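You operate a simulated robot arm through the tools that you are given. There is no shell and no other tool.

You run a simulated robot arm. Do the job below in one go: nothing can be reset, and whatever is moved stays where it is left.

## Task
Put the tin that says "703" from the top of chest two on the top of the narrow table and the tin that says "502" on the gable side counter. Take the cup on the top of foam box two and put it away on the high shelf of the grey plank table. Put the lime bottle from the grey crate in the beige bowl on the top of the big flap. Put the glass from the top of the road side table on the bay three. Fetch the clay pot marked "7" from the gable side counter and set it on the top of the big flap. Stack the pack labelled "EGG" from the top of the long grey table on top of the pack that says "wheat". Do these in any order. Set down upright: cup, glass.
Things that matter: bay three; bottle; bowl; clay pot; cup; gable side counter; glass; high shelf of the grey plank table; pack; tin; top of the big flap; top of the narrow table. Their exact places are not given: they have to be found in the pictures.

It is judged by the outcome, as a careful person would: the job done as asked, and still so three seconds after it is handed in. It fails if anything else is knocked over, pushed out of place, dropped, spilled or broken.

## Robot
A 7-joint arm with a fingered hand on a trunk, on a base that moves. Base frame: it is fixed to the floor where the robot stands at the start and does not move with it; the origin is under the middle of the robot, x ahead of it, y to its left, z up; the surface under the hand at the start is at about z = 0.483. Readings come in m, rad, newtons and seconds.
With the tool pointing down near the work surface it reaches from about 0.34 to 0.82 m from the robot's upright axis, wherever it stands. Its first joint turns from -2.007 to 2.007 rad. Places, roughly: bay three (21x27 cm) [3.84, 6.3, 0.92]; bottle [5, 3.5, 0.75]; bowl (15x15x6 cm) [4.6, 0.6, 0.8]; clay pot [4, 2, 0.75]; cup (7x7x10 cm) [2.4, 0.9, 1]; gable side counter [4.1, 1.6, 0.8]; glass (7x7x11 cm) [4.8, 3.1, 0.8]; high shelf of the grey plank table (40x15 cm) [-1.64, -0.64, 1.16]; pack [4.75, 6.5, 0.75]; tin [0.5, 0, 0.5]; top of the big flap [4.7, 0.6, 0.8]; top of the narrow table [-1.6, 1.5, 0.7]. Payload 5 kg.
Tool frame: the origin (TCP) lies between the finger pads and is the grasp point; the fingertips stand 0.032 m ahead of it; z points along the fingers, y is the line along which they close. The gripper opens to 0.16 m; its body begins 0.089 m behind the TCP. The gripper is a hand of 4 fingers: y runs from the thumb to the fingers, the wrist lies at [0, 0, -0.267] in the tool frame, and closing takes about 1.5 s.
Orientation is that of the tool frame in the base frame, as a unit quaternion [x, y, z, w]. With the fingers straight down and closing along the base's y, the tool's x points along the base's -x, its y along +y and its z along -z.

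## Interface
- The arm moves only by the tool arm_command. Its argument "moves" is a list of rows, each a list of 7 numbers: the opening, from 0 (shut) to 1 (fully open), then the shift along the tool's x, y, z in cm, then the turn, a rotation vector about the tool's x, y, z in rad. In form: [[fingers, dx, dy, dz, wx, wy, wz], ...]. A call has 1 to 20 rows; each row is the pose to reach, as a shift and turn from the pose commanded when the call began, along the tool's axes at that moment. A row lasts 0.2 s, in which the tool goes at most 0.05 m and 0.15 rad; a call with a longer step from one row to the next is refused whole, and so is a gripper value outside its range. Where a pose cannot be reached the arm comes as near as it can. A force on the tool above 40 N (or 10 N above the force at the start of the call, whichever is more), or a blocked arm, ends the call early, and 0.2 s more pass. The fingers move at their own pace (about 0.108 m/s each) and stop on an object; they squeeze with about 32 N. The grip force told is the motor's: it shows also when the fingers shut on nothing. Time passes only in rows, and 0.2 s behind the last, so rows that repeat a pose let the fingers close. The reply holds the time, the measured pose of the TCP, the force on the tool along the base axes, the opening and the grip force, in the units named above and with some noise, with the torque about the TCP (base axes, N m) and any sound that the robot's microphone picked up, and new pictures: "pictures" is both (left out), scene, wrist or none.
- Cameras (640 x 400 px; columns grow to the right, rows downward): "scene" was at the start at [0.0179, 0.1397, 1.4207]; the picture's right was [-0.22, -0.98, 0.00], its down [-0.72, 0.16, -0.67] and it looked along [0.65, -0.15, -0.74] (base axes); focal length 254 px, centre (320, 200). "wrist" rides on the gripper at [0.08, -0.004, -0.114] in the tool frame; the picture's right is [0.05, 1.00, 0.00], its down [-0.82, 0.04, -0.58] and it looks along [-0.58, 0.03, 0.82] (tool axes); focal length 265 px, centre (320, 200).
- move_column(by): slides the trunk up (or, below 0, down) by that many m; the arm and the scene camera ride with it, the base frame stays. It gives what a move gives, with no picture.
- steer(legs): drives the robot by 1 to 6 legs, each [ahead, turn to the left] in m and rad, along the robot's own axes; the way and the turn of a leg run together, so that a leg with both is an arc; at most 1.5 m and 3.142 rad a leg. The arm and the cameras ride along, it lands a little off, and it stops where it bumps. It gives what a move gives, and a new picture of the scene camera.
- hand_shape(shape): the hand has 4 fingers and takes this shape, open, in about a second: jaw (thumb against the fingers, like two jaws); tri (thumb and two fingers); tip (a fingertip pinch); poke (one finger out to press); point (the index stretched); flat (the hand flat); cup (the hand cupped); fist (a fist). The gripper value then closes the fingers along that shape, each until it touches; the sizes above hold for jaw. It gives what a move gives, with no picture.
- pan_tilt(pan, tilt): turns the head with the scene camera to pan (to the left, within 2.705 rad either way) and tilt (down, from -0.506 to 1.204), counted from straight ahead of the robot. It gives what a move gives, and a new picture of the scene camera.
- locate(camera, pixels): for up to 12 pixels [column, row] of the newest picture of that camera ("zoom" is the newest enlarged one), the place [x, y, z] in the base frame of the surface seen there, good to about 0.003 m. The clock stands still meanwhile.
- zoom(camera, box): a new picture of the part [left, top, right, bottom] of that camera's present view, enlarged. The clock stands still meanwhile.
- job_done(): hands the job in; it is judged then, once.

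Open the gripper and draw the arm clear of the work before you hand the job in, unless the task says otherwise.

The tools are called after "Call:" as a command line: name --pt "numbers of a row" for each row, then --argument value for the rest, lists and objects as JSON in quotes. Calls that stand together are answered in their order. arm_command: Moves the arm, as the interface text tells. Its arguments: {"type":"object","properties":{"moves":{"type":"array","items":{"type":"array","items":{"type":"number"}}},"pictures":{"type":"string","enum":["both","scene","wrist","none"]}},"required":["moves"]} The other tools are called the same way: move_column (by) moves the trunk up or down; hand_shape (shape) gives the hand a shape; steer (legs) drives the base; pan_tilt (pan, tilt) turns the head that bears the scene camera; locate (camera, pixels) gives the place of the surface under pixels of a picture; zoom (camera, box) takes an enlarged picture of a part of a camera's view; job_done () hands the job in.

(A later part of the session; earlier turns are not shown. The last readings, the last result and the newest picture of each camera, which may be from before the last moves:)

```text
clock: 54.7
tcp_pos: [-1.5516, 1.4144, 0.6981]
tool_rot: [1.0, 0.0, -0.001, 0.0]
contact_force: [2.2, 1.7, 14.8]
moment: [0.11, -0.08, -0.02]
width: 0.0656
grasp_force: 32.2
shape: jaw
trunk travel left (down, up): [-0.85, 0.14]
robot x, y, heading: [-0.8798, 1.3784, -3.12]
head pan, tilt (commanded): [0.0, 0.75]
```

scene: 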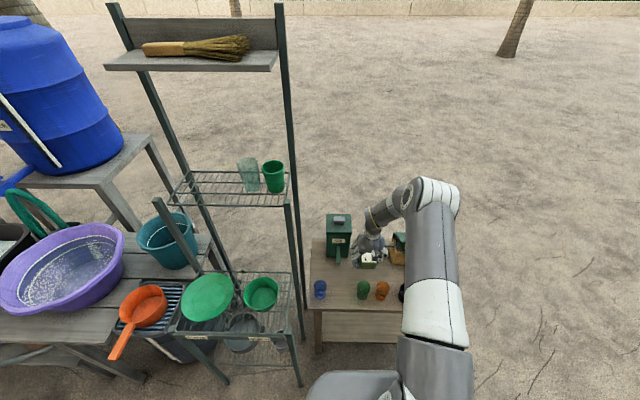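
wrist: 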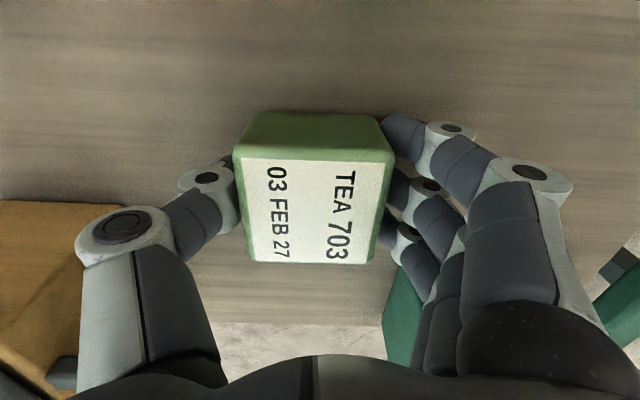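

Contact (14.8 N upward). I open the fingers moderately and rise.

Call:
arm_command --pt "0.3 0 0 0 0 0 0" --pt "0.5 0 0 0 0 0 0" --pt "0.6 0 0 0 0 0 0" --pt "0.6 0 0 0 0 0 0" --pt "0.6 0 0 -4 0 0 0" --pt "0.6 0 0 -8.5 0 0 0" --pt "0.6 0 0 -13 0 0 0" --pt "0.6 0 0 -17.5 0 0 0" --pt "0.6 0 0 -22 0 0 0" --pt "0.6 0 0 -26.5 0 0 0" --pt "0.6 0 0 -31 0 0 0" --pt "0.6 0 0 -31 0 0 0"

Call:
zoom --camera "scene" --box '[305, 180, 455, 320]'

```text
clock: 57.3
tcp_pos: [-1.5511, 1.4157, 1.0062]
tool_rot: [1.0, -0.001, 0.0, 0.0]
contact_force: [-1.1, 0.0, -1.0]
moment: [0.0, -0.01, 0.01]
width: 0.0954
grasp_force: 0.1
shape: jaw
trunk travel left (down, up): [-0.85, 0.14]
robot x, y, heading: [-0.881, 1.3794, -3.117]
head pan, tilt (commanded): [0.0, 0.75]
```

scene: 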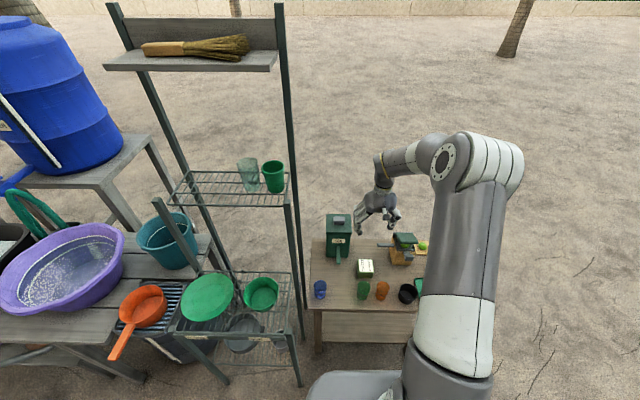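
wrist: 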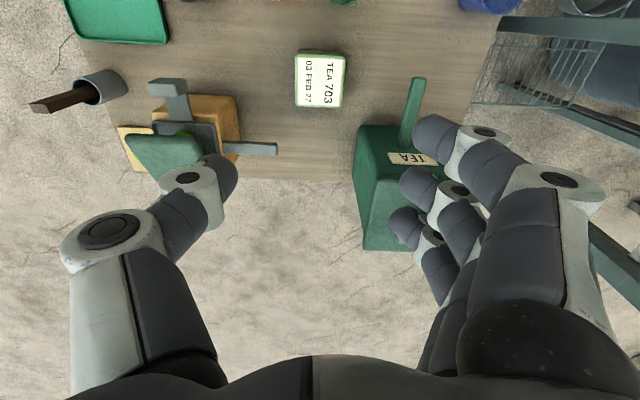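

```text
2.86 times, centred on (380, 250) of scene
```

zoom: 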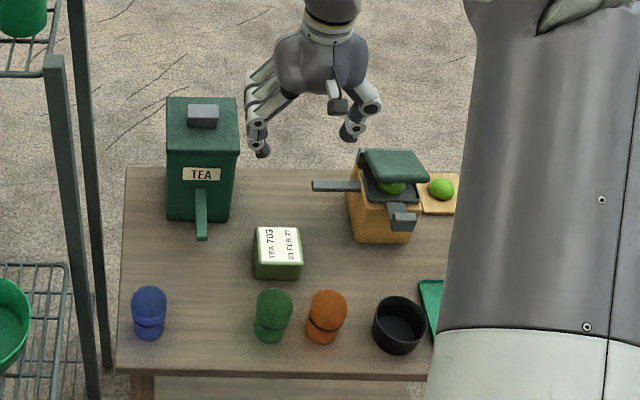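

Tin 703 stands on the narrow table between the other things, undisturbed. I retract the arm and drive back to the chest.

Call:
arm_command --pt "0.6 4.5 1 0 0 0 0" --pt "0.6 9 2 0 0 0 0" --pt "0.6 13.5 3 0 0 0 0" --pt "0.6 17.5 3.7 0 0 0 0" --pt "0.6 17.5 3.7 0 0 0 0" --pictures "none"

Call:
steer --legs '[[-0.45, 0.0], [0, 1.55], [1.38, 0.0], [0, 1.57]]'

```text
clock: 58.5
tcp_pos: [-1.3753, 1.3748, 1.0057]
tool_rot: [1.0, -0.001, 0.0, 0.001]
contact_force: [0.2, 0.3, -0.6]
moment: [0.02, -0.03, 0.0]
width: 0.0957
grasp_force: 0.0
shape: jaw
trunk travel left (down, up): [-0.85, 0.14]
robot x, y, heading: [-0.8801, 1.3741, -3.116]
head pan, tilt (commanded): [0.0, 0.75]
```

```text
clock: 75.5
tcp_pos: [0.1376, 0.0204, 1.0059]
tool_rot: [-0.017, 1.0, 0.001, -0.001]
contact_force: [0.1, -0.2, 0.7]
moment: [0.01, -0.01, -0.02]
width: 0.0956
grasp_force: 0.0
shape: jaw
trunk travel left (down, up): [-0.85, 0.14]
robot x, y, heading: [-0.3589, 0.0014, 0.061]
head pan, tilt (commanded): [0.0, 0.75]
```

scene: 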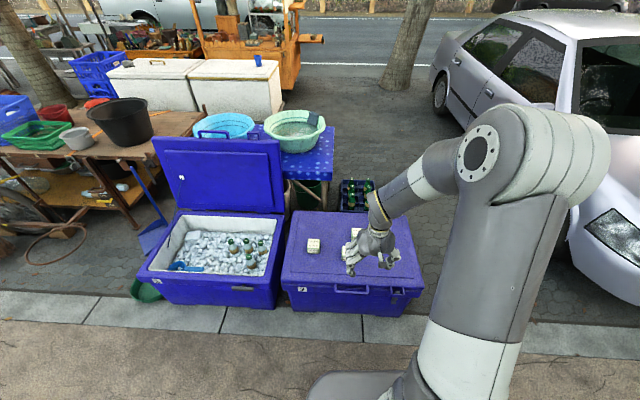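

I align to the chest and drive up to it, then lower the trunk.

Call:
steer --legs '[[0, -0.06], [0.33, 0.0]]'

Call:
move_column --by -0.25

Call:
arm_command --pt "0.9 0 0 0 0 0 0"

```text
clock: 78.0
tcp_pos: [0.4614, -0.0067, 1.0061]
tool_rot: [0.011, 1.0, 0.0, -0.001]
contact_force: [0.4, -0.3, 0.6]
moment: [-0.04, 0.05, -0.03]
width: 0.0956
grasp_force: 0.1
shape: jaw
trunk travel left (down, up): [-0.85, 0.14]
robot x, y, heading: [-0.032, 0.0001, 0.004]
head pan, tilt (commanded): [0.0, 0.75]
```

scene: 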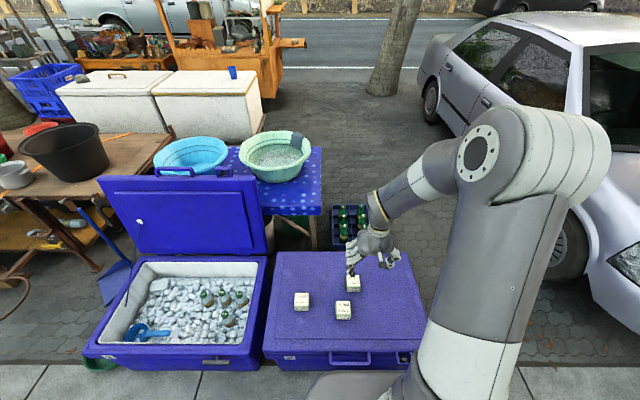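

```text
clock: 80.6
tcp_pos: [0.46, -0.0066, 0.7558]
tool_rot: [0.011, 1.0, 0.001, 0.001]
contact_force: [1.2, 0.6, 0.4]
moment: [0.0, -0.01, -0.01]
width: 0.0956
grasp_force: 0.0
shape: jaw
trunk travel left (down, up): [-0.6, 0.39]
robot x, y, heading: [-0.0361, 0.0001, 0.006]
head pan, tilt (commanded): [0.0, 0.75]
```

```text
clock: 81.0
tcp_pos: [0.4601, -0.006, 0.7554]
tool_rot: [0.01, 1.0, 0.001, -0.001]
contact_force: [-0.5, 0.0, -0.1]
moment: [0.01, -0.02, 0.01]
width: 0.1437
grasp_force: 0.0
shape: jaw
trunk travel left (down, up): [-0.6, 0.39]
robot x, y, heading: [-0.0358, -0.0037, -0.001]
head pan, tilt (commanded): [0.0, 0.75]
```

scene: 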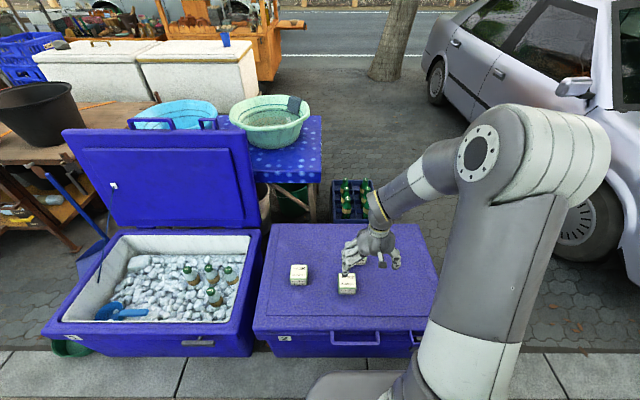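
wrist: 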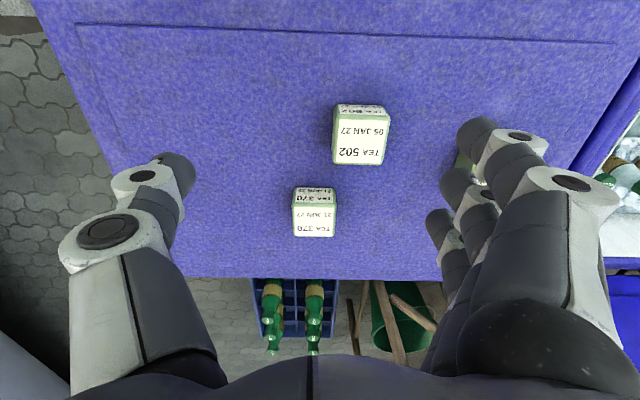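

Tin 502 is at wrist (360,135). I zoom on it to measure its corners.

Call:
zoom --camera "wrist" --box '[280, 80, 440, 180]'

Call:
locate --camera "wrist" --pixels '[[335, 118], [388, 121], [384, 165], [336, 162], [361, 142], [294, 206], [335, 208], [333, 238]]'

```text
4.00 times, centred on (360, 130) of wrist
```

zoom: 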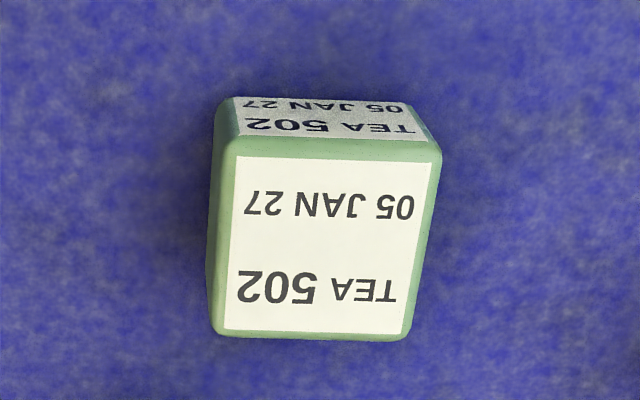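

```text
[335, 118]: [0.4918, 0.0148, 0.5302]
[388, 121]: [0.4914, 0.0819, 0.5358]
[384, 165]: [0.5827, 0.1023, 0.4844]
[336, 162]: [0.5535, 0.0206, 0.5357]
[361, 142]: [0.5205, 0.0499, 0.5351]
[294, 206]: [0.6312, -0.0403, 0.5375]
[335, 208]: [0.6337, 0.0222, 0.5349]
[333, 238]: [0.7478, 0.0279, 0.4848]
```

I get the precise top corners from the zoomed picture.

Call:
locate --camera "zoom" --pixels '[[232, 150], [432, 152], [403, 332], [220, 328], [320, 240]]'

```text
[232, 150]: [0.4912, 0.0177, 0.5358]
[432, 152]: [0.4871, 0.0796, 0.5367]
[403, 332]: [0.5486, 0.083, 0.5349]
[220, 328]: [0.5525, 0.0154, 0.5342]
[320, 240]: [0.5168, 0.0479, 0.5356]
```

Tin 502 is centred at (0.520,0.049), practically axis-aligned. I move over it and descend.

Call:
arm_command --pt "0.8 -3 2.8 2 0 0 -0.01" --pt "0.8 -5.9 5.6 4 0 0 -0.03" --pt "0.8 -5.9 5.6 8.5 0 0 -0.03" --pt "0.8 -5.9 5.6 13 0 0 -0.03" --pt "0.8 -5.9 5.6 17.5 0 0 -0.03" --pt "0.8 -5.9 5.6 21 0 0 -0.03" --pt "0.8 -5.9 5.6 23.2 0 0 -0.03" --pt "0.8 -5.9 5.6 23.2 0 0 -0.03" --pictures "wrist"

```text
clock: 82.8
tcp_pos: [0.5212, 0.0465, 0.5224]
tool_rot: [-0.004, 1.0, 0.0, 0.001]
contact_force: [1.0, -0.2, -0.3]
moment: [-0.02, 0.0, -0.04]
width: 0.1285
grasp_force: 0.1
shape: jaw
trunk travel left (down, up): [-0.6, 0.39]
robot x, y, heading: [-0.0348, 0.0032, 0.002]
head pan, tilt (commanded): [0.0, 0.75]
```

wrist: 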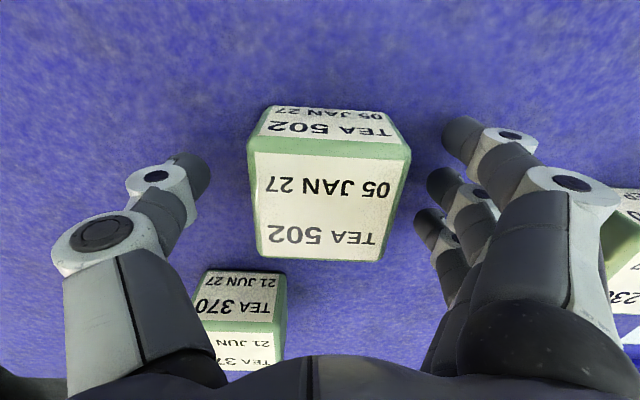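

Tin 502 sits between the fingers; 370 is well ahead. I close and lift.

Call:
arm_command --pt "0 0 0 0 0 0 0" --pt "0 0 0 0 0 0 0" --pt "0 0 0 0 0 0 0" --pt "0 0 0 0 0 0 0" --pt "0 0 0 0 0 0 0" --pt "0 0 0 0 0 0 0" --pt "0 0 0 -4 0 0 0" --pt "0 0 0 -8.5 0 0 0" --pt "0 0 0 -13 0 0 0" --pt "0 0 0 -17.5 0 0 0" --pt "0 0 0 -22 0 0 0" --pt "0 3 -4 -24 0 0 0" --pt "0 3 -4 -24 0 0 0" --pictures "both"

Call:
move_column --by 0.3

```text
refused: row 12 steps farther than a row can; nothing moved
```

```text
clock: 85.8
tcp_pos: [0.5211, 0.0474, 0.8227]
tool_rot: [-0.004, 1.0, 0.0, 0.0]
contact_force: [0.3, 0.2, -0.2]
moment: [0.03, 0.01, 0.0]
width: 0.1284
grasp_force: 0.1
shape: jaw
trunk travel left (down, up): [-0.9, 0.09]
robot x, y, heading: [-0.0349, 0.0031, 0.001]
head pan, tilt (commanded): [0.0, 0.75]
```

The arm call was refused (row too long) so the trunk rose with an empty hand; I lower it again by the same amount and check.

Call:
move_column --by -0.3

Call:
arm_command --pt "0 0 0 0 0 0 0" --pt "0 0 0 0 0 0 0" --pt "0 0 0 0 0 0 0" --pt "0 0 0 0 0 0 0" --pt "0 0 0 0 0 0 0" --pt "0 0 0 0 0 0 0" --pictures "wrist"

```text
clock: 88.8
tcp_pos: [0.5222, 0.0458, 0.5226]
tool_rot: [-0.005, 1.0, 0.0, 0.0]
contact_force: [0.3, -1.0, -0.2]
moment: [0.0, -0.01, 0.03]
width: 0.1284
grasp_force: 0.1
shape: jaw
trunk travel left (down, up): [-0.6, 0.39]
robot x, y, heading: [-0.0333, 0.0001, 0.004]
head pan, tilt (commanded): [0.0, 0.75]
```

```text
clock: 90.2
tcp_pos: [0.5213, 0.0475, 0.5226]
tool_rot: [-0.004, 1.0, -0.001, 0.001]
contact_force: [-1.4, 0.6, 0.5]
moment: [-0.02, 0.0, -0.03]
width: 0.0655
grasp_force: 31.7
shape: jaw
trunk travel left (down, up): [-0.6, 0.39]
robot x, y, heading: [-0.0346, 0.0023, 0.004]
head pan, tilt (commanded): [0.0, 0.75]
```

wrist: 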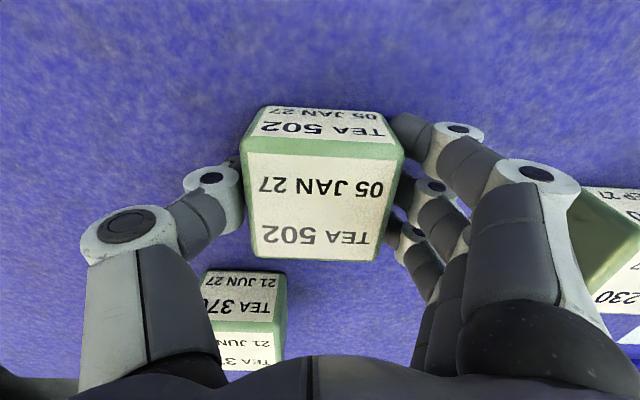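

Tin 502 is gripped (0.0655, 32 N). I lift it with the arm and raise the trunk.

Call:
arm_command --pt "0 0 0 -4 0 0 0" --pt "0 0 0 -8.5 0 0 0" --pt "0 0 0 -13 0 0 0" --pt "0 0 0 -17.5 0 0 0" --pt "0 0 0 -22 0 0 0" --pt "0 2 -3 -24 0 0 0" --pt "0 3 -4.5 -24 0 0 0" --pt "0 3 -4.5 -24 0 0 0" --pictures "wrist"

Call:
move_column --by 0.3

Call:
pan_tilt --pan -0.4 --tilt 0.6

```text
clock: 92.0
tcp_pos: [0.4908, 0.0014, 0.7637]
tool_rot: [-0.004, 1.0, 0.001, -0.001]
contact_force: [-0.5, -0.3, -0.6]
moment: [0.02, 0.0, 0.0]
width: 0.066
grasp_force: 32.1
shape: jaw
trunk travel left (down, up): [-0.6, 0.39]
robot x, y, heading: [-0.0369, 0.0047, 0.003]
head pan, tilt (commanded): [0.0, 0.75]
```

wrist: 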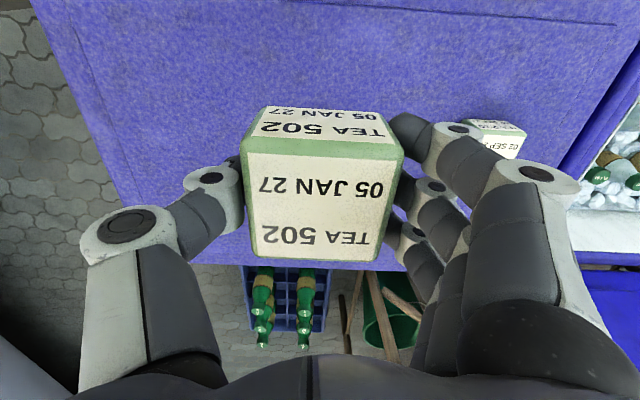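

```text
clock: 95.0
tcp_pos: [0.4919, 0.0005, 1.0628]
tool_rot: [-0.004, 1.0, 0.0, 0.0]
contact_force: [-0.2, 0.1, -1.1]
moment: [0.01, -0.02, 0.02]
width: 0.0654
grasp_force: 31.5
shape: jaw
trunk travel left (down, up): [-0.9, 0.09]
robot x, y, heading: [-0.0361, 0.0036, 0.006]
head pan, tilt (commanded): [0.0, 0.75]
```

```text
clock: 95.9
tcp_pos: [0.4908, 0.001, 1.0637]
tool_rot: [-0.004, 1.0, 0.0, 0.0]
contact_force: [-0.5, 0.4, -2.1]
moment: [-0.03, 0.01, 0.0]
width: 0.0654
grasp_force: 32.1
shape: jaw
trunk travel left (down, up): [-0.9, 0.09]
robot x, y, heading: [-0.033, 0.0032, 0.006]
head pan, tilt (commanded): [-0.4, 0.6]
```

scene: 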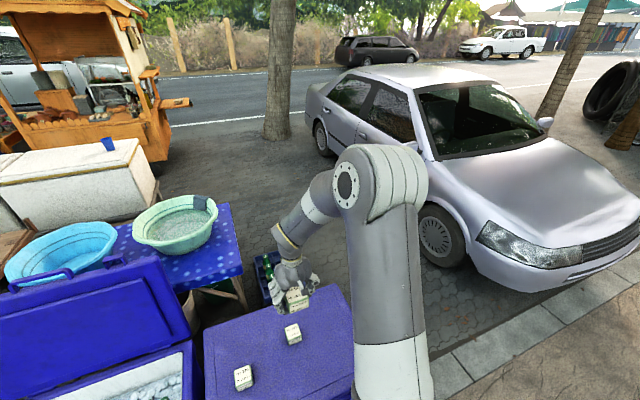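

The passage runs between the blue table/foam box on the left and the car on the right, with a tree at (278,130). I locate the limits.

Call:
locate --camera "scene" --pixels '[[276, 137], [155, 200], [160, 160], [190, 103], [320, 155], [440, 262], [225, 205], [240, 300], [265, 290], [350, 300], [560, 285], [130, 215]]'

```text
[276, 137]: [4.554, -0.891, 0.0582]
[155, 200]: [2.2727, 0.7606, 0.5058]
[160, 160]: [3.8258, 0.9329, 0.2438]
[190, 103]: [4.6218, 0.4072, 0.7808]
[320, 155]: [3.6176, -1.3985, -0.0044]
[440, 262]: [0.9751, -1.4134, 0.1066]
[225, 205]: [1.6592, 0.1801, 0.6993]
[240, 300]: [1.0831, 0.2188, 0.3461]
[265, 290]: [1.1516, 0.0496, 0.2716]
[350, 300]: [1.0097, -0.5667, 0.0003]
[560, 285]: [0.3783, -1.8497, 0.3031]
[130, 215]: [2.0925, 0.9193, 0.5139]
```

The lane between y≈0.1 and the car at y≈-1.4 is free, tree at (4.6,-0.9). I back off the chest, go round its right side and drive along y≈-0.75.

Call:
steer --legs '[[-0.35, 0.0], [0, -0.9], [0.95, 0.0], [0, 0.9]]'

```text
clock: 104.3
tcp_pos: [0.4689, -0.9947, 1.0626]
tool_rot: [0.404, 0.915, 0.002, 0.0]
contact_force: [-0.7, 0.1, -1.7]
moment: [0.07, -0.12, 0.0]
width: 0.0656
grasp_force: 31.9
shape: jaw
trunk travel left (down, up): [-0.9, 0.09]
robot x, y, heading: [0.1132, -0.608, -0.687]
head pan, tilt (commanded): [-0.4, 0.6]
stopped in leg 3: the robot was blocked; the commanded pose is now the measured one
```

scene: 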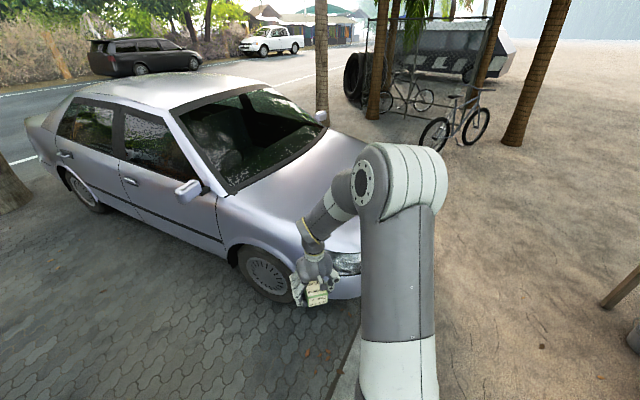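

The drive was blocked at (0.11,-0.61), heading -0.69. I look around the base to see what it touched.

Call:
pan_tilt --pan 0.9 --tilt 1.1

Call:
pan_tilt --pan -0.5 --tilt 1.1

```text
clock: 105.8
tcp_pos: [0.4713, -0.9914, 1.0625]
tool_rot: [0.402, 0.916, 0.001, -0.001]
contact_force: [-0.5, 0.2, -1.4]
moment: [0.02, -0.01, 0.01]
width: 0.0654
grasp_force: 32.0
shape: jaw
trunk travel left (down, up): [-0.9, 0.09]
robot x, y, heading: [0.1127, -0.6089, -0.693]
head pan, tilt (commanded): [0.901, 1.1]
```

scene: 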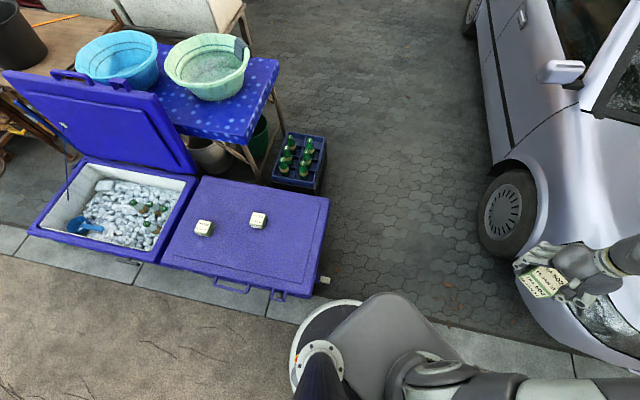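

```text
clock: 107.3
tcp_pos: [0.4709, -0.991, 1.0637]
tool_rot: [0.402, 0.915, 0.0, 0.0]
contact_force: [0.7, 0.3, -2.1]
moment: [-0.03, 0.03, 0.0]
width: 0.0652
grasp_force: 31.8
shape: jaw
trunk travel left (down, up): [-0.9, 0.09]
robot x, y, heading: [0.1123, -0.6085, -0.687]
head pan, tilt (commanded): [-0.499, 1.1]
```

scene: 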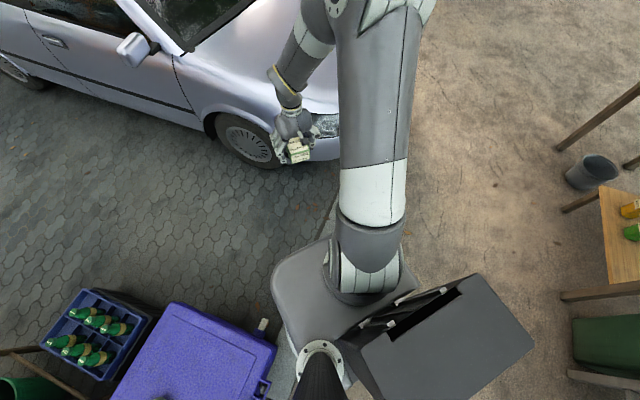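

I locate the drain tap at (263,324), chest corner and the base edges to see the gap.

Call:
locate --camera "scene" --pixels '[[263, 322], [270, 350], [265, 385], [275, 300], [285, 330], [295, 265], [250, 330], [300, 160], [330, 130], [255, 340]]'

Call:
zoom --camera "scene" --box '[220, 240, 380, 400]'

```text
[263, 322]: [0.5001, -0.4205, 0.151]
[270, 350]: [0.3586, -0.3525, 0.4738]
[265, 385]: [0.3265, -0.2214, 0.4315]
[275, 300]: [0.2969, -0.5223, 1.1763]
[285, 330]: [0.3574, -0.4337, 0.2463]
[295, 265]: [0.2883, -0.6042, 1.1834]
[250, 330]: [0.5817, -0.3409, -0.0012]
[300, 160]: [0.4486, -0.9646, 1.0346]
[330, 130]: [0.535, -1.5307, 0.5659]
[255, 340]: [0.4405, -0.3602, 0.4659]
```

```text
2.50 times, centred on (300, 320) of scene
```

zoom: 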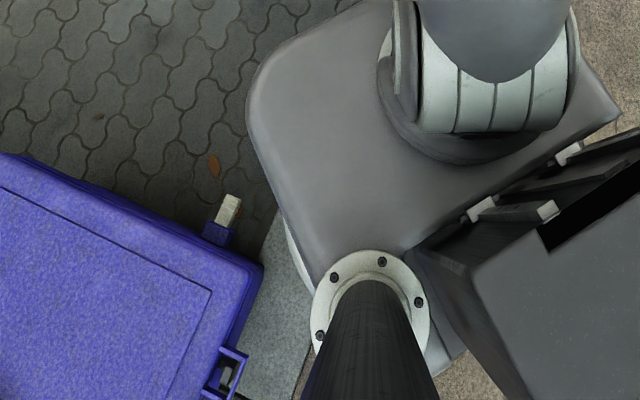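

The chest corner is close to my base's left-front. I check whether the chest moved by re-locating tins 370 and 230 from a left-looking view.

Call:
pan_tilt --pan 0.9 --tilt 0.9

Call:
zoom --camera "scene" --box '[160, 200, 360, 340]'

```text
clock: 108.8
tcp_pos: [0.4713, -0.9921, 1.0646]
tool_rot: [0.401, 0.916, 0.001, -0.001]
contact_force: [0.4, -0.4, -1.7]
moment: [0.02, -0.03, 0.03]
width: 0.0655
grasp_force: 32.4
shape: jaw
trunk travel left (down, up): [-0.9, 0.09]
robot x, y, heading: [0.109, -0.609, -0.689]
head pan, tilt (commanded): [0.901, 0.901]
```

scene: 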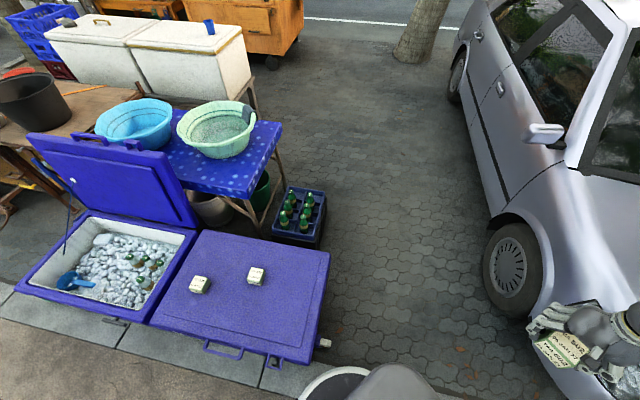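

```text
2.86 times, centred on (260, 270) of scene
```

zoom: 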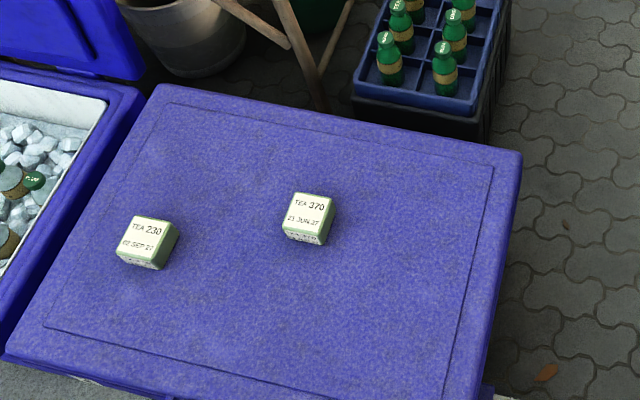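

Call:
locate --camera "zoom" --pixels '[[313, 210], [145, 235], [515, 155], [160, 92], [480, 385], [10, 350]]'

Call:
locate --camera "scene" --pixels '[[325, 252], [310, 358], [150, 320], [270, 365], [238, 355], [320, 370], [325, 342], [570, 300], [600, 330], [640, 360]]'

```text
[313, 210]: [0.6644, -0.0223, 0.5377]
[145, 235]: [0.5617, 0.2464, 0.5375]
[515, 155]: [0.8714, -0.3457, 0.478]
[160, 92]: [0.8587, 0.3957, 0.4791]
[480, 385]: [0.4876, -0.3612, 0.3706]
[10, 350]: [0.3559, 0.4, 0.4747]
```

```text
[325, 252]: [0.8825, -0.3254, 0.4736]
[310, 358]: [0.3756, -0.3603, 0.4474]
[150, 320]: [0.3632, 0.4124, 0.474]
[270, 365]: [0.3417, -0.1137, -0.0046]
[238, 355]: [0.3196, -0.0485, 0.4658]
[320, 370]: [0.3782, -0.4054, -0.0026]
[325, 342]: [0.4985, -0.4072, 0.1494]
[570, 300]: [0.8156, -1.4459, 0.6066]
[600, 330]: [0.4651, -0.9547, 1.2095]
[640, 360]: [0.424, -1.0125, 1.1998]
```

The chest and tins are where they were, so nothing was displaced. I check my base rim against the chest corner in close-up.

Call:
pan_tilt --pan 0.7 --tilt 1.2

Call:
locate --camera "scene" --pixels '[[300, 340], [310, 320], [330, 300], [350, 290], [300, 300], [280, 360], [270, 300], [320, 280]]'

```text
clock: 109.6
tcp_pos: [0.4705, -0.9912, 1.0634]
tool_rot: [0.403, 0.915, 0.0, -0.001]
contact_force: [0.3, -0.4, -1.6]
moment: [-0.01, 0.04, 0.0]
width: 0.0658
grasp_force: 31.4
shape: jaw
trunk travel left (down, up): [-0.9, 0.09]
robot x, y, heading: [0.1111, -0.609, -0.692]
head pan, tilt (commanded): [0.7, 1.201]
```

scene: 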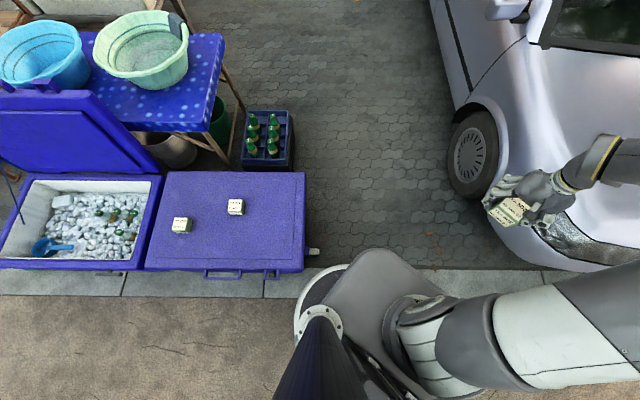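

```text
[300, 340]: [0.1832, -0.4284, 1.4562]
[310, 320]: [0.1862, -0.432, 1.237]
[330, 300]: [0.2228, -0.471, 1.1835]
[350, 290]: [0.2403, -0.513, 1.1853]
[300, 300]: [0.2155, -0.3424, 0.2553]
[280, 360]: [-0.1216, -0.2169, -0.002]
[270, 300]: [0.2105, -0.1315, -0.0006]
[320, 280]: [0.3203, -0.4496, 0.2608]
```

I check where the elbow and forearm are relative to the car, since they may have been what bumped.

Call:
locate --camera "scene" --pixels '[[600, 160], [560, 190], [630, 370], [560, 330], [590, 240], [470, 160], [500, 200], [630, 180]]'

Call:
pan_tilt --pan -0.5 --tilt 0.6

```text
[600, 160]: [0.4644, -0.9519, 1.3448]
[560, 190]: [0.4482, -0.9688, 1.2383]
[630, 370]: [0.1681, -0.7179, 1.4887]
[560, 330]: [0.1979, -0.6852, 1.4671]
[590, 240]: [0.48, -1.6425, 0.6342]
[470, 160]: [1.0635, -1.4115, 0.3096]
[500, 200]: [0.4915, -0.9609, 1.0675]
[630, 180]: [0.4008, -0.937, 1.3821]
```

```text
clock: 111.0
tcp_pos: [0.4714, -0.9918, 1.0626]
tool_rot: [0.402, 0.916, 0.001, -0.001]
contact_force: [-0.3, 0.3, -1.6]
moment: [-0.02, -0.03, -0.01]
width: 0.0653
grasp_force: 31.3
shape: jaw
trunk travel left (down, up): [-0.9, 0.09]
robot x, y, heading: [0.1169, -0.6101, -0.691]
head pan, tilt (commanded): [-0.499, 0.6]
```

scene: 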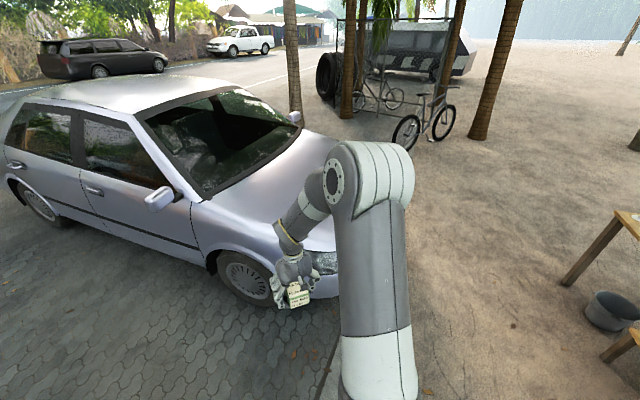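

The arm is clear of the car, so the base probably grazed the chest corner. I back off and take a wider line around it.

Call:
steer --legs '[[-0.25, 0.0], [0, -0.51], [0.45, 0.0], [0, 1.2]]'

```text
clock: 119.5
tcp_pos: [0.6003, -0.9576, 1.0633]
tool_rot: [0.09, 0.996, 0.0, -0.001]
contact_force: [0.2, -0.3, -1.9]
moment: [0.03, 0.02, 0.0]
width: 0.0654
grasp_force: 31.6
shape: jaw
trunk travel left (down, up): [-0.9, 0.09]
robot x, y, heading: [0.0809, -0.866, -0.043]
head pan, tilt (commanded): [-0.499, 0.6]
```

scene: 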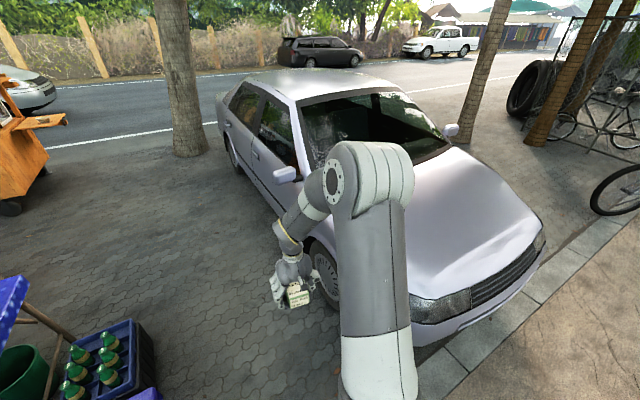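

Now at (0.08,-0.87) heading nearly +x. I drive ahead down the lane, slightly curving left to keep y≈-0.85.

Call:
steer --legs '[[1.5, 0.1], [0.9, 0.1]]'

Call:
pan_tilt --pan 0.5 --tilt 0.4

```text
clock: 131.6
tcp_pos: [3.0514, -0.5643, 1.0628]
tool_rot: [-0.053, 0.999, -0.001, -0.001]
contact_force: [0.4, -0.4, -1.4]
moment: [0.01, 0.06, -0.01]
width: 0.0654
grasp_force: 32.7
shape: jaw
trunk travel left (down, up): [-0.9, 0.09]
robot x, y, heading: [2.5285, -0.6261, 0.251]
head pan, tilt (commanded): [-0.499, 0.6]
```

scene: 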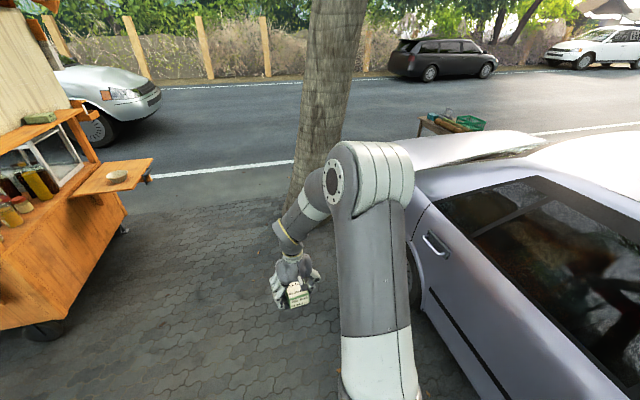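

```text
clock: 132.8
tcp_pos: [3.0515, -0.5649, 1.0628]
tool_rot: [-0.052, 0.999, 0.0, -0.002]
contact_force: [0.1, 0.4, -1.5]
moment: [0.04, -0.01, -0.03]
width: 0.0656
grasp_force: 32.3
shape: jaw
trunk travel left (down, up): [-0.9, 0.09]
robot x, y, heading: [2.5263, -0.6268, 0.245]
head pan, tilt (commanded): [0.499, 0.4]
```

scene: 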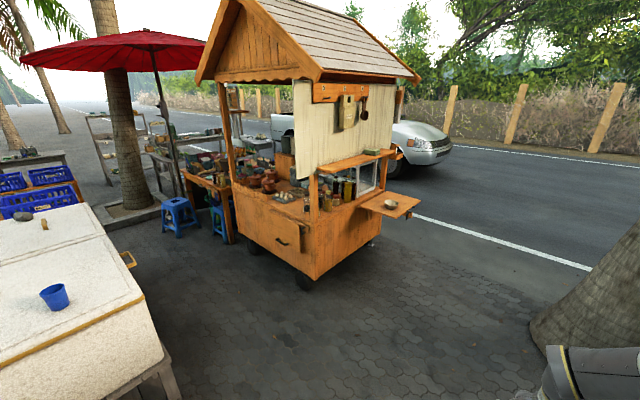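

Now the cart is fully visible with the counter on its near (gable) side. I zoom in and locate the counter, pots and the floor in front of it.

Call:
zoom --camera "scene" --box '[200, 130, 440, 280]'

Call:
locate --camera "scene" --pixels '[[305, 280], [318, 225], [240, 190], [180, 230], [225, 245], [155, 330], [130, 265], [100, 240], [415, 205], [390, 205], [270, 180], [56, 285]]'

```text
2.67 times, centred on (320, 205) of scene
```

zoom: 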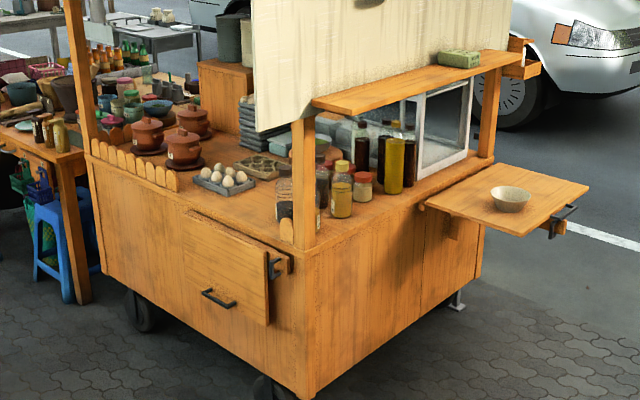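

```text
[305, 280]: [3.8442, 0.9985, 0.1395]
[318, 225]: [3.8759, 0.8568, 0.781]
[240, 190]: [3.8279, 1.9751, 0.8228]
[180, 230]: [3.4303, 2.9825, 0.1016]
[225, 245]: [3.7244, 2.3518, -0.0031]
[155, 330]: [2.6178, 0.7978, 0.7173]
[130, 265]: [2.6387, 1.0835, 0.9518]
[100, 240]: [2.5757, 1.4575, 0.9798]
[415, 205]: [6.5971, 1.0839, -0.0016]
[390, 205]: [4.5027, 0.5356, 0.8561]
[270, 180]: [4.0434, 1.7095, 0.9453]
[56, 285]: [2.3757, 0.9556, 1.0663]
```

The counter face is at x≈3.85, y 0.86–2.0, top ≈0.79; the foam box ends at x≈2.64. I drive into the aisle at x≈3.2 and turn to look at the counter.

Call:
steer --legs '[[0, 0.2], [0.74, 0.0], [0, 1.12]]'

```text
clock: 140.4
tcp_pos: [3.2984, 0.21, 1.0635]
tool_rot: [-0.637, 0.771, -0.001, 0.0]
contact_force: [-0.1, 0.1, -1.6]
moment: [0.0, -0.01, -0.01]
width: 0.0657
grasp_force: 32.1
shape: jaw
trunk travel left (down, up): [-0.9, 0.09]
robot x, y, heading: [3.2065, -0.3059, 1.525]
head pan, tilt (commanded): [0.499, 0.4]
```

scene: 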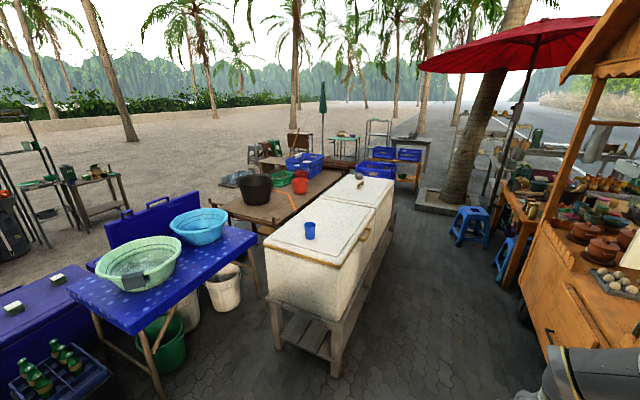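

The aisle between foam boxes and cart is clear. I drive up to y≈1.3 and turn right to face the counter.

Call:
steer --legs '[[0, 0.045], [1.5, 0.0], [0.15, 0.0], [0, -1.57]]'

Call:
pan_tilt --pan 0.3 --tilt 0.65

```text
clock: 152.7
tcp_pos: [3.7266, 1.2349, 1.0634]
tool_rot: [0.058, 0.998, 0.001, 0.0]
contact_force: [0.7, -0.2, -1.7]
moment: [0.02, 0.0, 0.01]
width: 0.0655
grasp_force: 31.9
shape: jaw
trunk travel left (down, up): [-0.9, 0.09]
robot x, y, heading: [3.2051, 1.2907, 0.021]
head pan, tilt (commanded): [0.499, 0.4]
```

scene: 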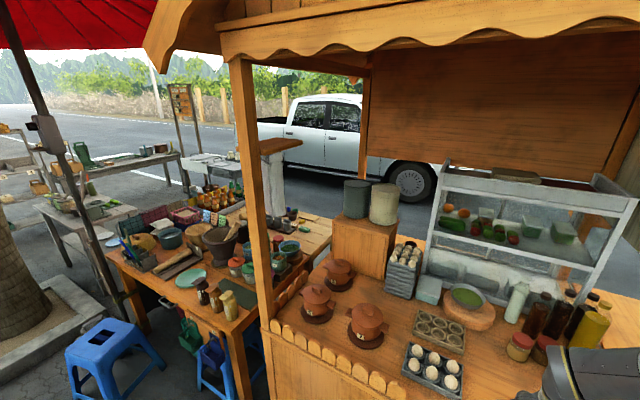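

```text
clock: 153.5
tcp_pos: [3.7273, 1.2346, 1.0629]
tool_rot: [0.058, 0.998, -0.001, -0.001]
contact_force: [-0.1, -0.7, -1.8]
moment: [-0.02, 0.01, 0.01]
width: 0.0655
grasp_force: 32.2
shape: jaw
trunk travel left (down, up): [-0.9, 0.09]
robot x, y, heading: [3.2076, 1.2905, 0.024]
head pan, tilt (commanded): [0.3, 0.649]
```

scene: 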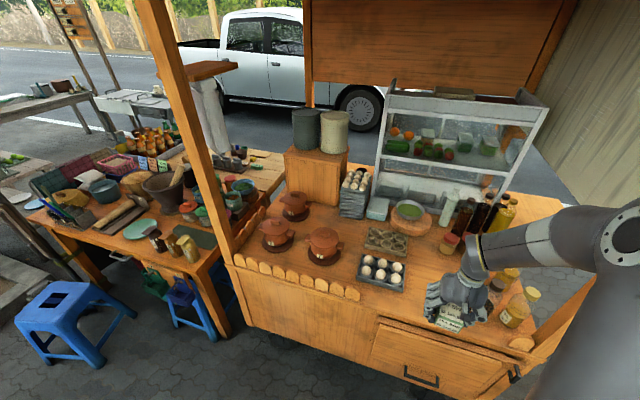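

The counter shows three clay pots at (295,205), (276,235), (323,243), an egg tray and jars. I zoom to read the pots and see free space.

Call:
zoom --camera "scene" --box '[230, 170, 430, 310]'

Call:
zoom --camera "scene" --box '[350, 210, 560, 350]'

Call:
locate --camera "scene" --pixels '[[260, 260], [340, 280], [300, 260], [350, 230], [370, 290], [420, 290], [395, 320], [335, 215], [360, 300], [410, 310], [240, 250], [520, 345]]'

```text
2.86 times, centred on (330, 240) of scene
```

zoom: 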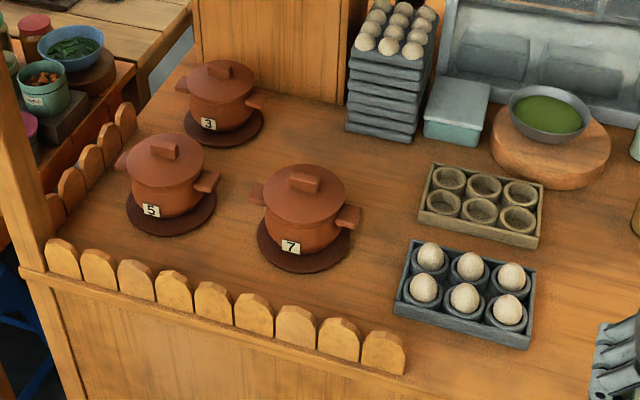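

```text
2.86 times, centred on (455, 280) of scene
```

zoom: 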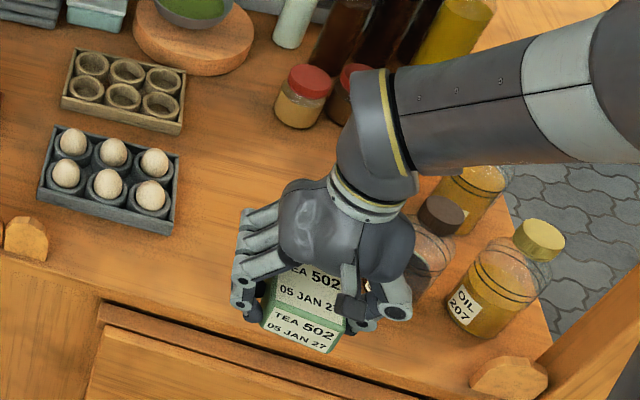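

```text
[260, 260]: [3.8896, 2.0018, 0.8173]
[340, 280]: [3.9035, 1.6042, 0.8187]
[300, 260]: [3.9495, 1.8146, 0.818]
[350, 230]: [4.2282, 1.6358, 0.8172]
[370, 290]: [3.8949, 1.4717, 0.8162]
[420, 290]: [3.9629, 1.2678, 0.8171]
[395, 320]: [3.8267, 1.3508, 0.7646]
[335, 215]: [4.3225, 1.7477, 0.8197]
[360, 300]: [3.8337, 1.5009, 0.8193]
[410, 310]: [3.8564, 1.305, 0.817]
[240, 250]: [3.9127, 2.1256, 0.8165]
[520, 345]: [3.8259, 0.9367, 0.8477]
```

Pot "7" is the right-front one; counter top z≈0.817. There is a free spot at about (3.95,1.22) right of the egg tray. I move the tin above it.

Call:
arm_command --pt "0 -4.5 0.2 0 0 0 -0.03" --pt "0 -9 0.4 0 0 0 -0.06" --pt "0 -13.5 0.6 0 0 0 -0.09" --pt "0 -18 0.9 0 0 0 -0.117" --pt "0 -22.3 1.1 0 0 0 -0.117" --pt "0 -22.3 1.1 0 0 0 -0.117"

Call:
zoom --camera "scene" --box '[350, 190, 590, 350]'

```text
clock: 154.9
tcp_pos: [3.9493, 1.2177, 1.0623]
tool_rot: [-0.001, 1.0, 0.0, 0.0]
contact_force: [-0.2, -0.2, -2.0]
moment: [-0.01, -0.03, 0.02]
width: 0.0656
grasp_force: 32.0
shape: jaw
trunk travel left (down, up): [-0.9, 0.09]
robot x, y, heading: [3.2022, 1.2887, 0.022]
head pan, tilt (commanded): [0.3, 0.649]
```

scene: 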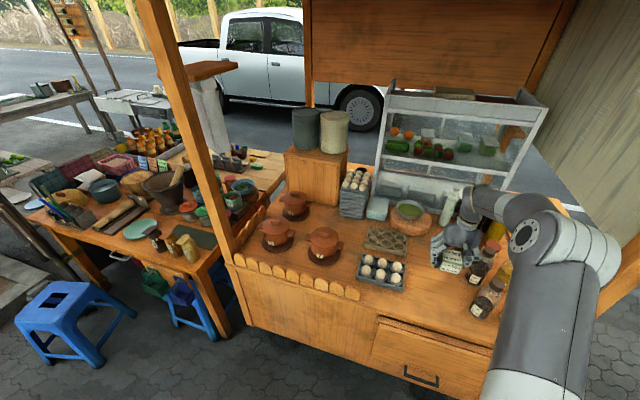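
wrist: 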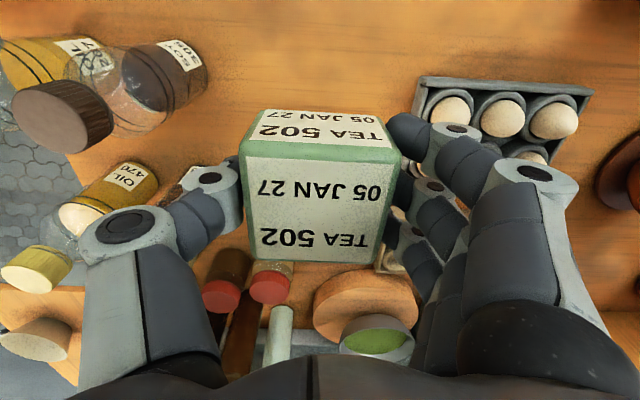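

```text
2.50 times, centred on (470, 270) of scene
```

zoom: 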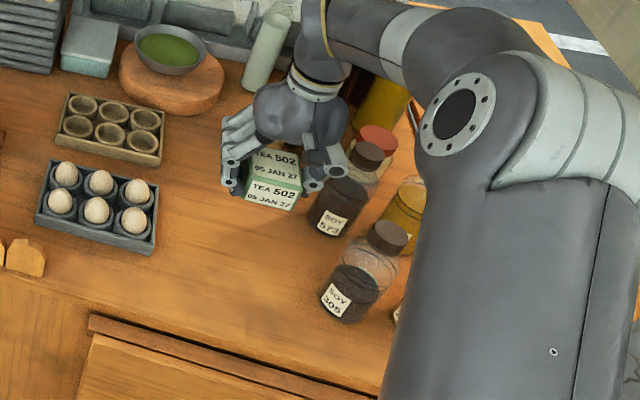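

Jars "SOY 573" and "SOY 305" stand to the right. I locate their sides and the egg tray edge to set the clearance.

Call:
locate --camera "zoom" --pixels '[[328, 232], [345, 318], [310, 225], [320, 300], [157, 240], [158, 200], [250, 260], [260, 230], [300, 250], [365, 155], [375, 240], [290, 300]]'

```text
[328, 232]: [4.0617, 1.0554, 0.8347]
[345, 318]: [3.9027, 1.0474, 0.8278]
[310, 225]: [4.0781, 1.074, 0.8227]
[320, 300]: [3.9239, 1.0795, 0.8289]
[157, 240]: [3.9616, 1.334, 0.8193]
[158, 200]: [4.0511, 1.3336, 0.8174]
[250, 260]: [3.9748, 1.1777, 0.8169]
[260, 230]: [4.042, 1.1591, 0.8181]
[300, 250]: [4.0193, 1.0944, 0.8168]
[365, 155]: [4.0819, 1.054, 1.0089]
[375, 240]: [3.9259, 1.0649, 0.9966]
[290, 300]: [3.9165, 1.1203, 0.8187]
```

The gap is y 1.09–1.33; I centre at y≈1.21 and descend to just above contact.

Call:
arm_command --pt "0 0 -0.8 4 0 0 0" --pt "0 0 -0.8 8.5 0 0 0" --pt "0 0 -0.8 13 0 0 0" --pt "0 0 -0.8 17 0 0 0" --pt "0 0 -0.8 19.5 0 0 0" --pt "0 0 -0.8 20.3 0 0 0" --pt "0 0 -0.8 20.3 0 0 0" --pictures "wrist"

```text
clock: 156.5
tcp_pos: [3.9477, 1.2146, 0.8598]
tool_rot: [0.0, 1.0, 0.001, 0.0]
contact_force: [-0.1, -0.6, -1.5]
moment: [0.02, -0.01, 0.02]
width: 0.0655
grasp_force: 31.8
shape: jaw
trunk travel left (down, up): [-0.9, 0.09]
robot x, y, heading: [3.2079, 1.2906, 0.026]
head pan, tilt (commanded): [0.3, 0.649]
```

wrist: 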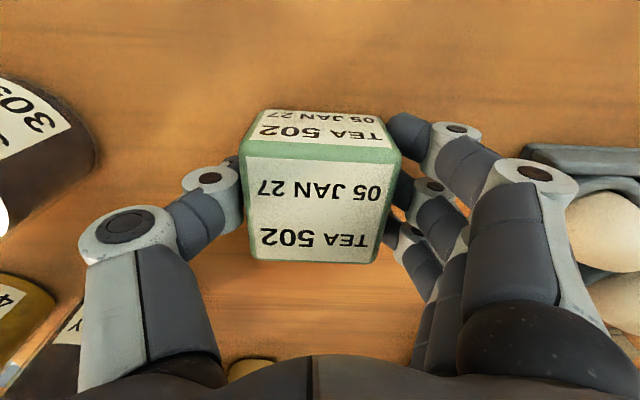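

The egg tray is a bit close on the finger side, so I shift 0.8 cm towards the jars and lower to contact.

Call:
arm_command --pt "0 0 -0.8 0 0 0 0" --pt "0 0 -0.8 0.4 0 0 0" --pt "0 0 -0.8 0.7 0 0 0" --pt "0 0 -0.8 0.7 0 0 0" --pictures "none"

```text
clock: 157.5
tcp_pos: [3.9486, 1.2052, 0.8577]
tool_rot: [0.0, 1.0, 0.001, 0.002]
contact_force: [-6.1, -0.1, 35.4]
moment: [-0.02, 0.19, -0.02]
width: 0.0662
grasp_force: 31.9
shape: jaw
trunk travel left (down, up): [-0.9, 0.09]
robot x, y, heading: [3.2086, 1.2869, 0.026]
head pan, tilt (commanded): [0.3, 0.649]
```

Firm contact (35 N). I ease up slightly while opening, then rise.

Call:
arm_command --pt "0 0 0 -0.3 0 0 0" --pt "0.3 0 0 -0.3 0 0 0" --pt "0.5 0 0 -0.3 0 0 0" --pt "0.55 0 0 -0.3 0 0 0" --pt "0.55 0 0 -0.3 0 0 0" --pt "0.55 0 0 -4 0 0 0" --pt "0.55 0 0 -8.5 0 0 0" --pt "0.55 0 0 -13 0 0 0" --pt "0.55 0 0 -17.5 0 0 0" --pt "0.55 0 0 -20 0 0 0" --pt "0.55 0 0 -20 0 0 0"

Call:
zoom --camera "scene" --box '[350, 190, 590, 350]'

```text
clock: 159.9
tcp_pos: [3.9499, 1.2021, 1.0518]
tool_rot: [0.0, 1.0, 0.001, -0.001]
contact_force: [0.6, 0.1, 0.2]
moment: [0.01, 0.01, 0.0]
width: 0.0872
grasp_force: 0.1
shape: jaw
trunk travel left (down, up): [-0.9, 0.09]
robot x, y, heading: [3.204, 1.2906, 0.023]
head pan, tilt (commanded): [0.3, 0.649]
```

scene: 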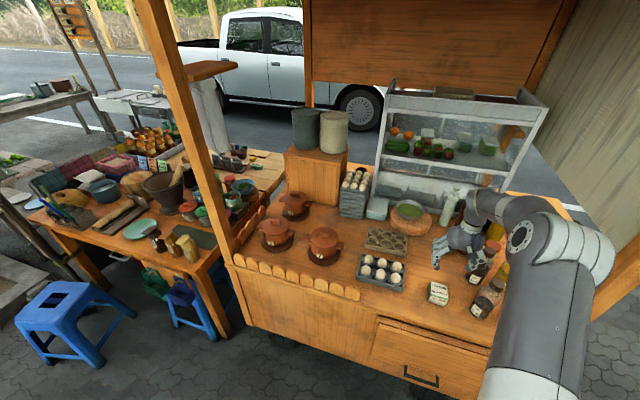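
wrist: 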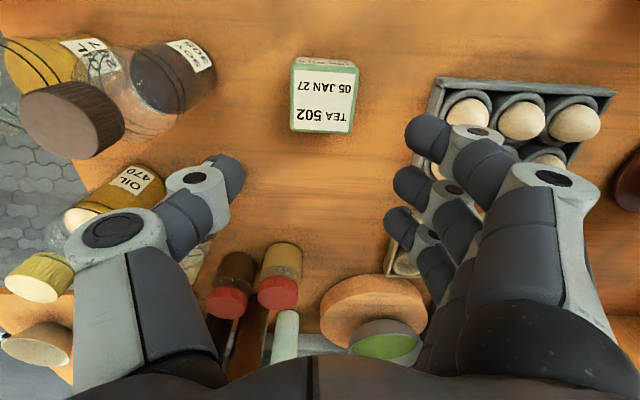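

```text
2.50 times, centred on (470, 270) of scene
```

zoom: 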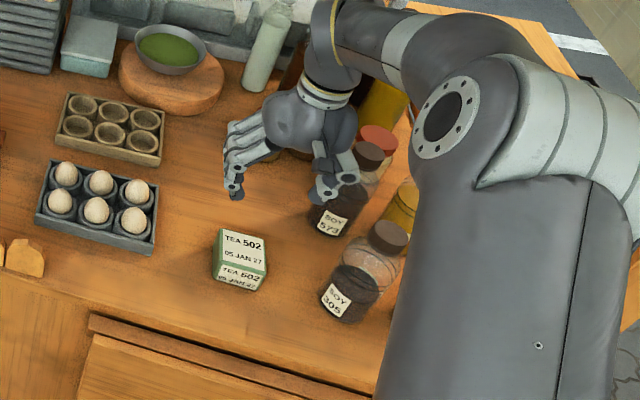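

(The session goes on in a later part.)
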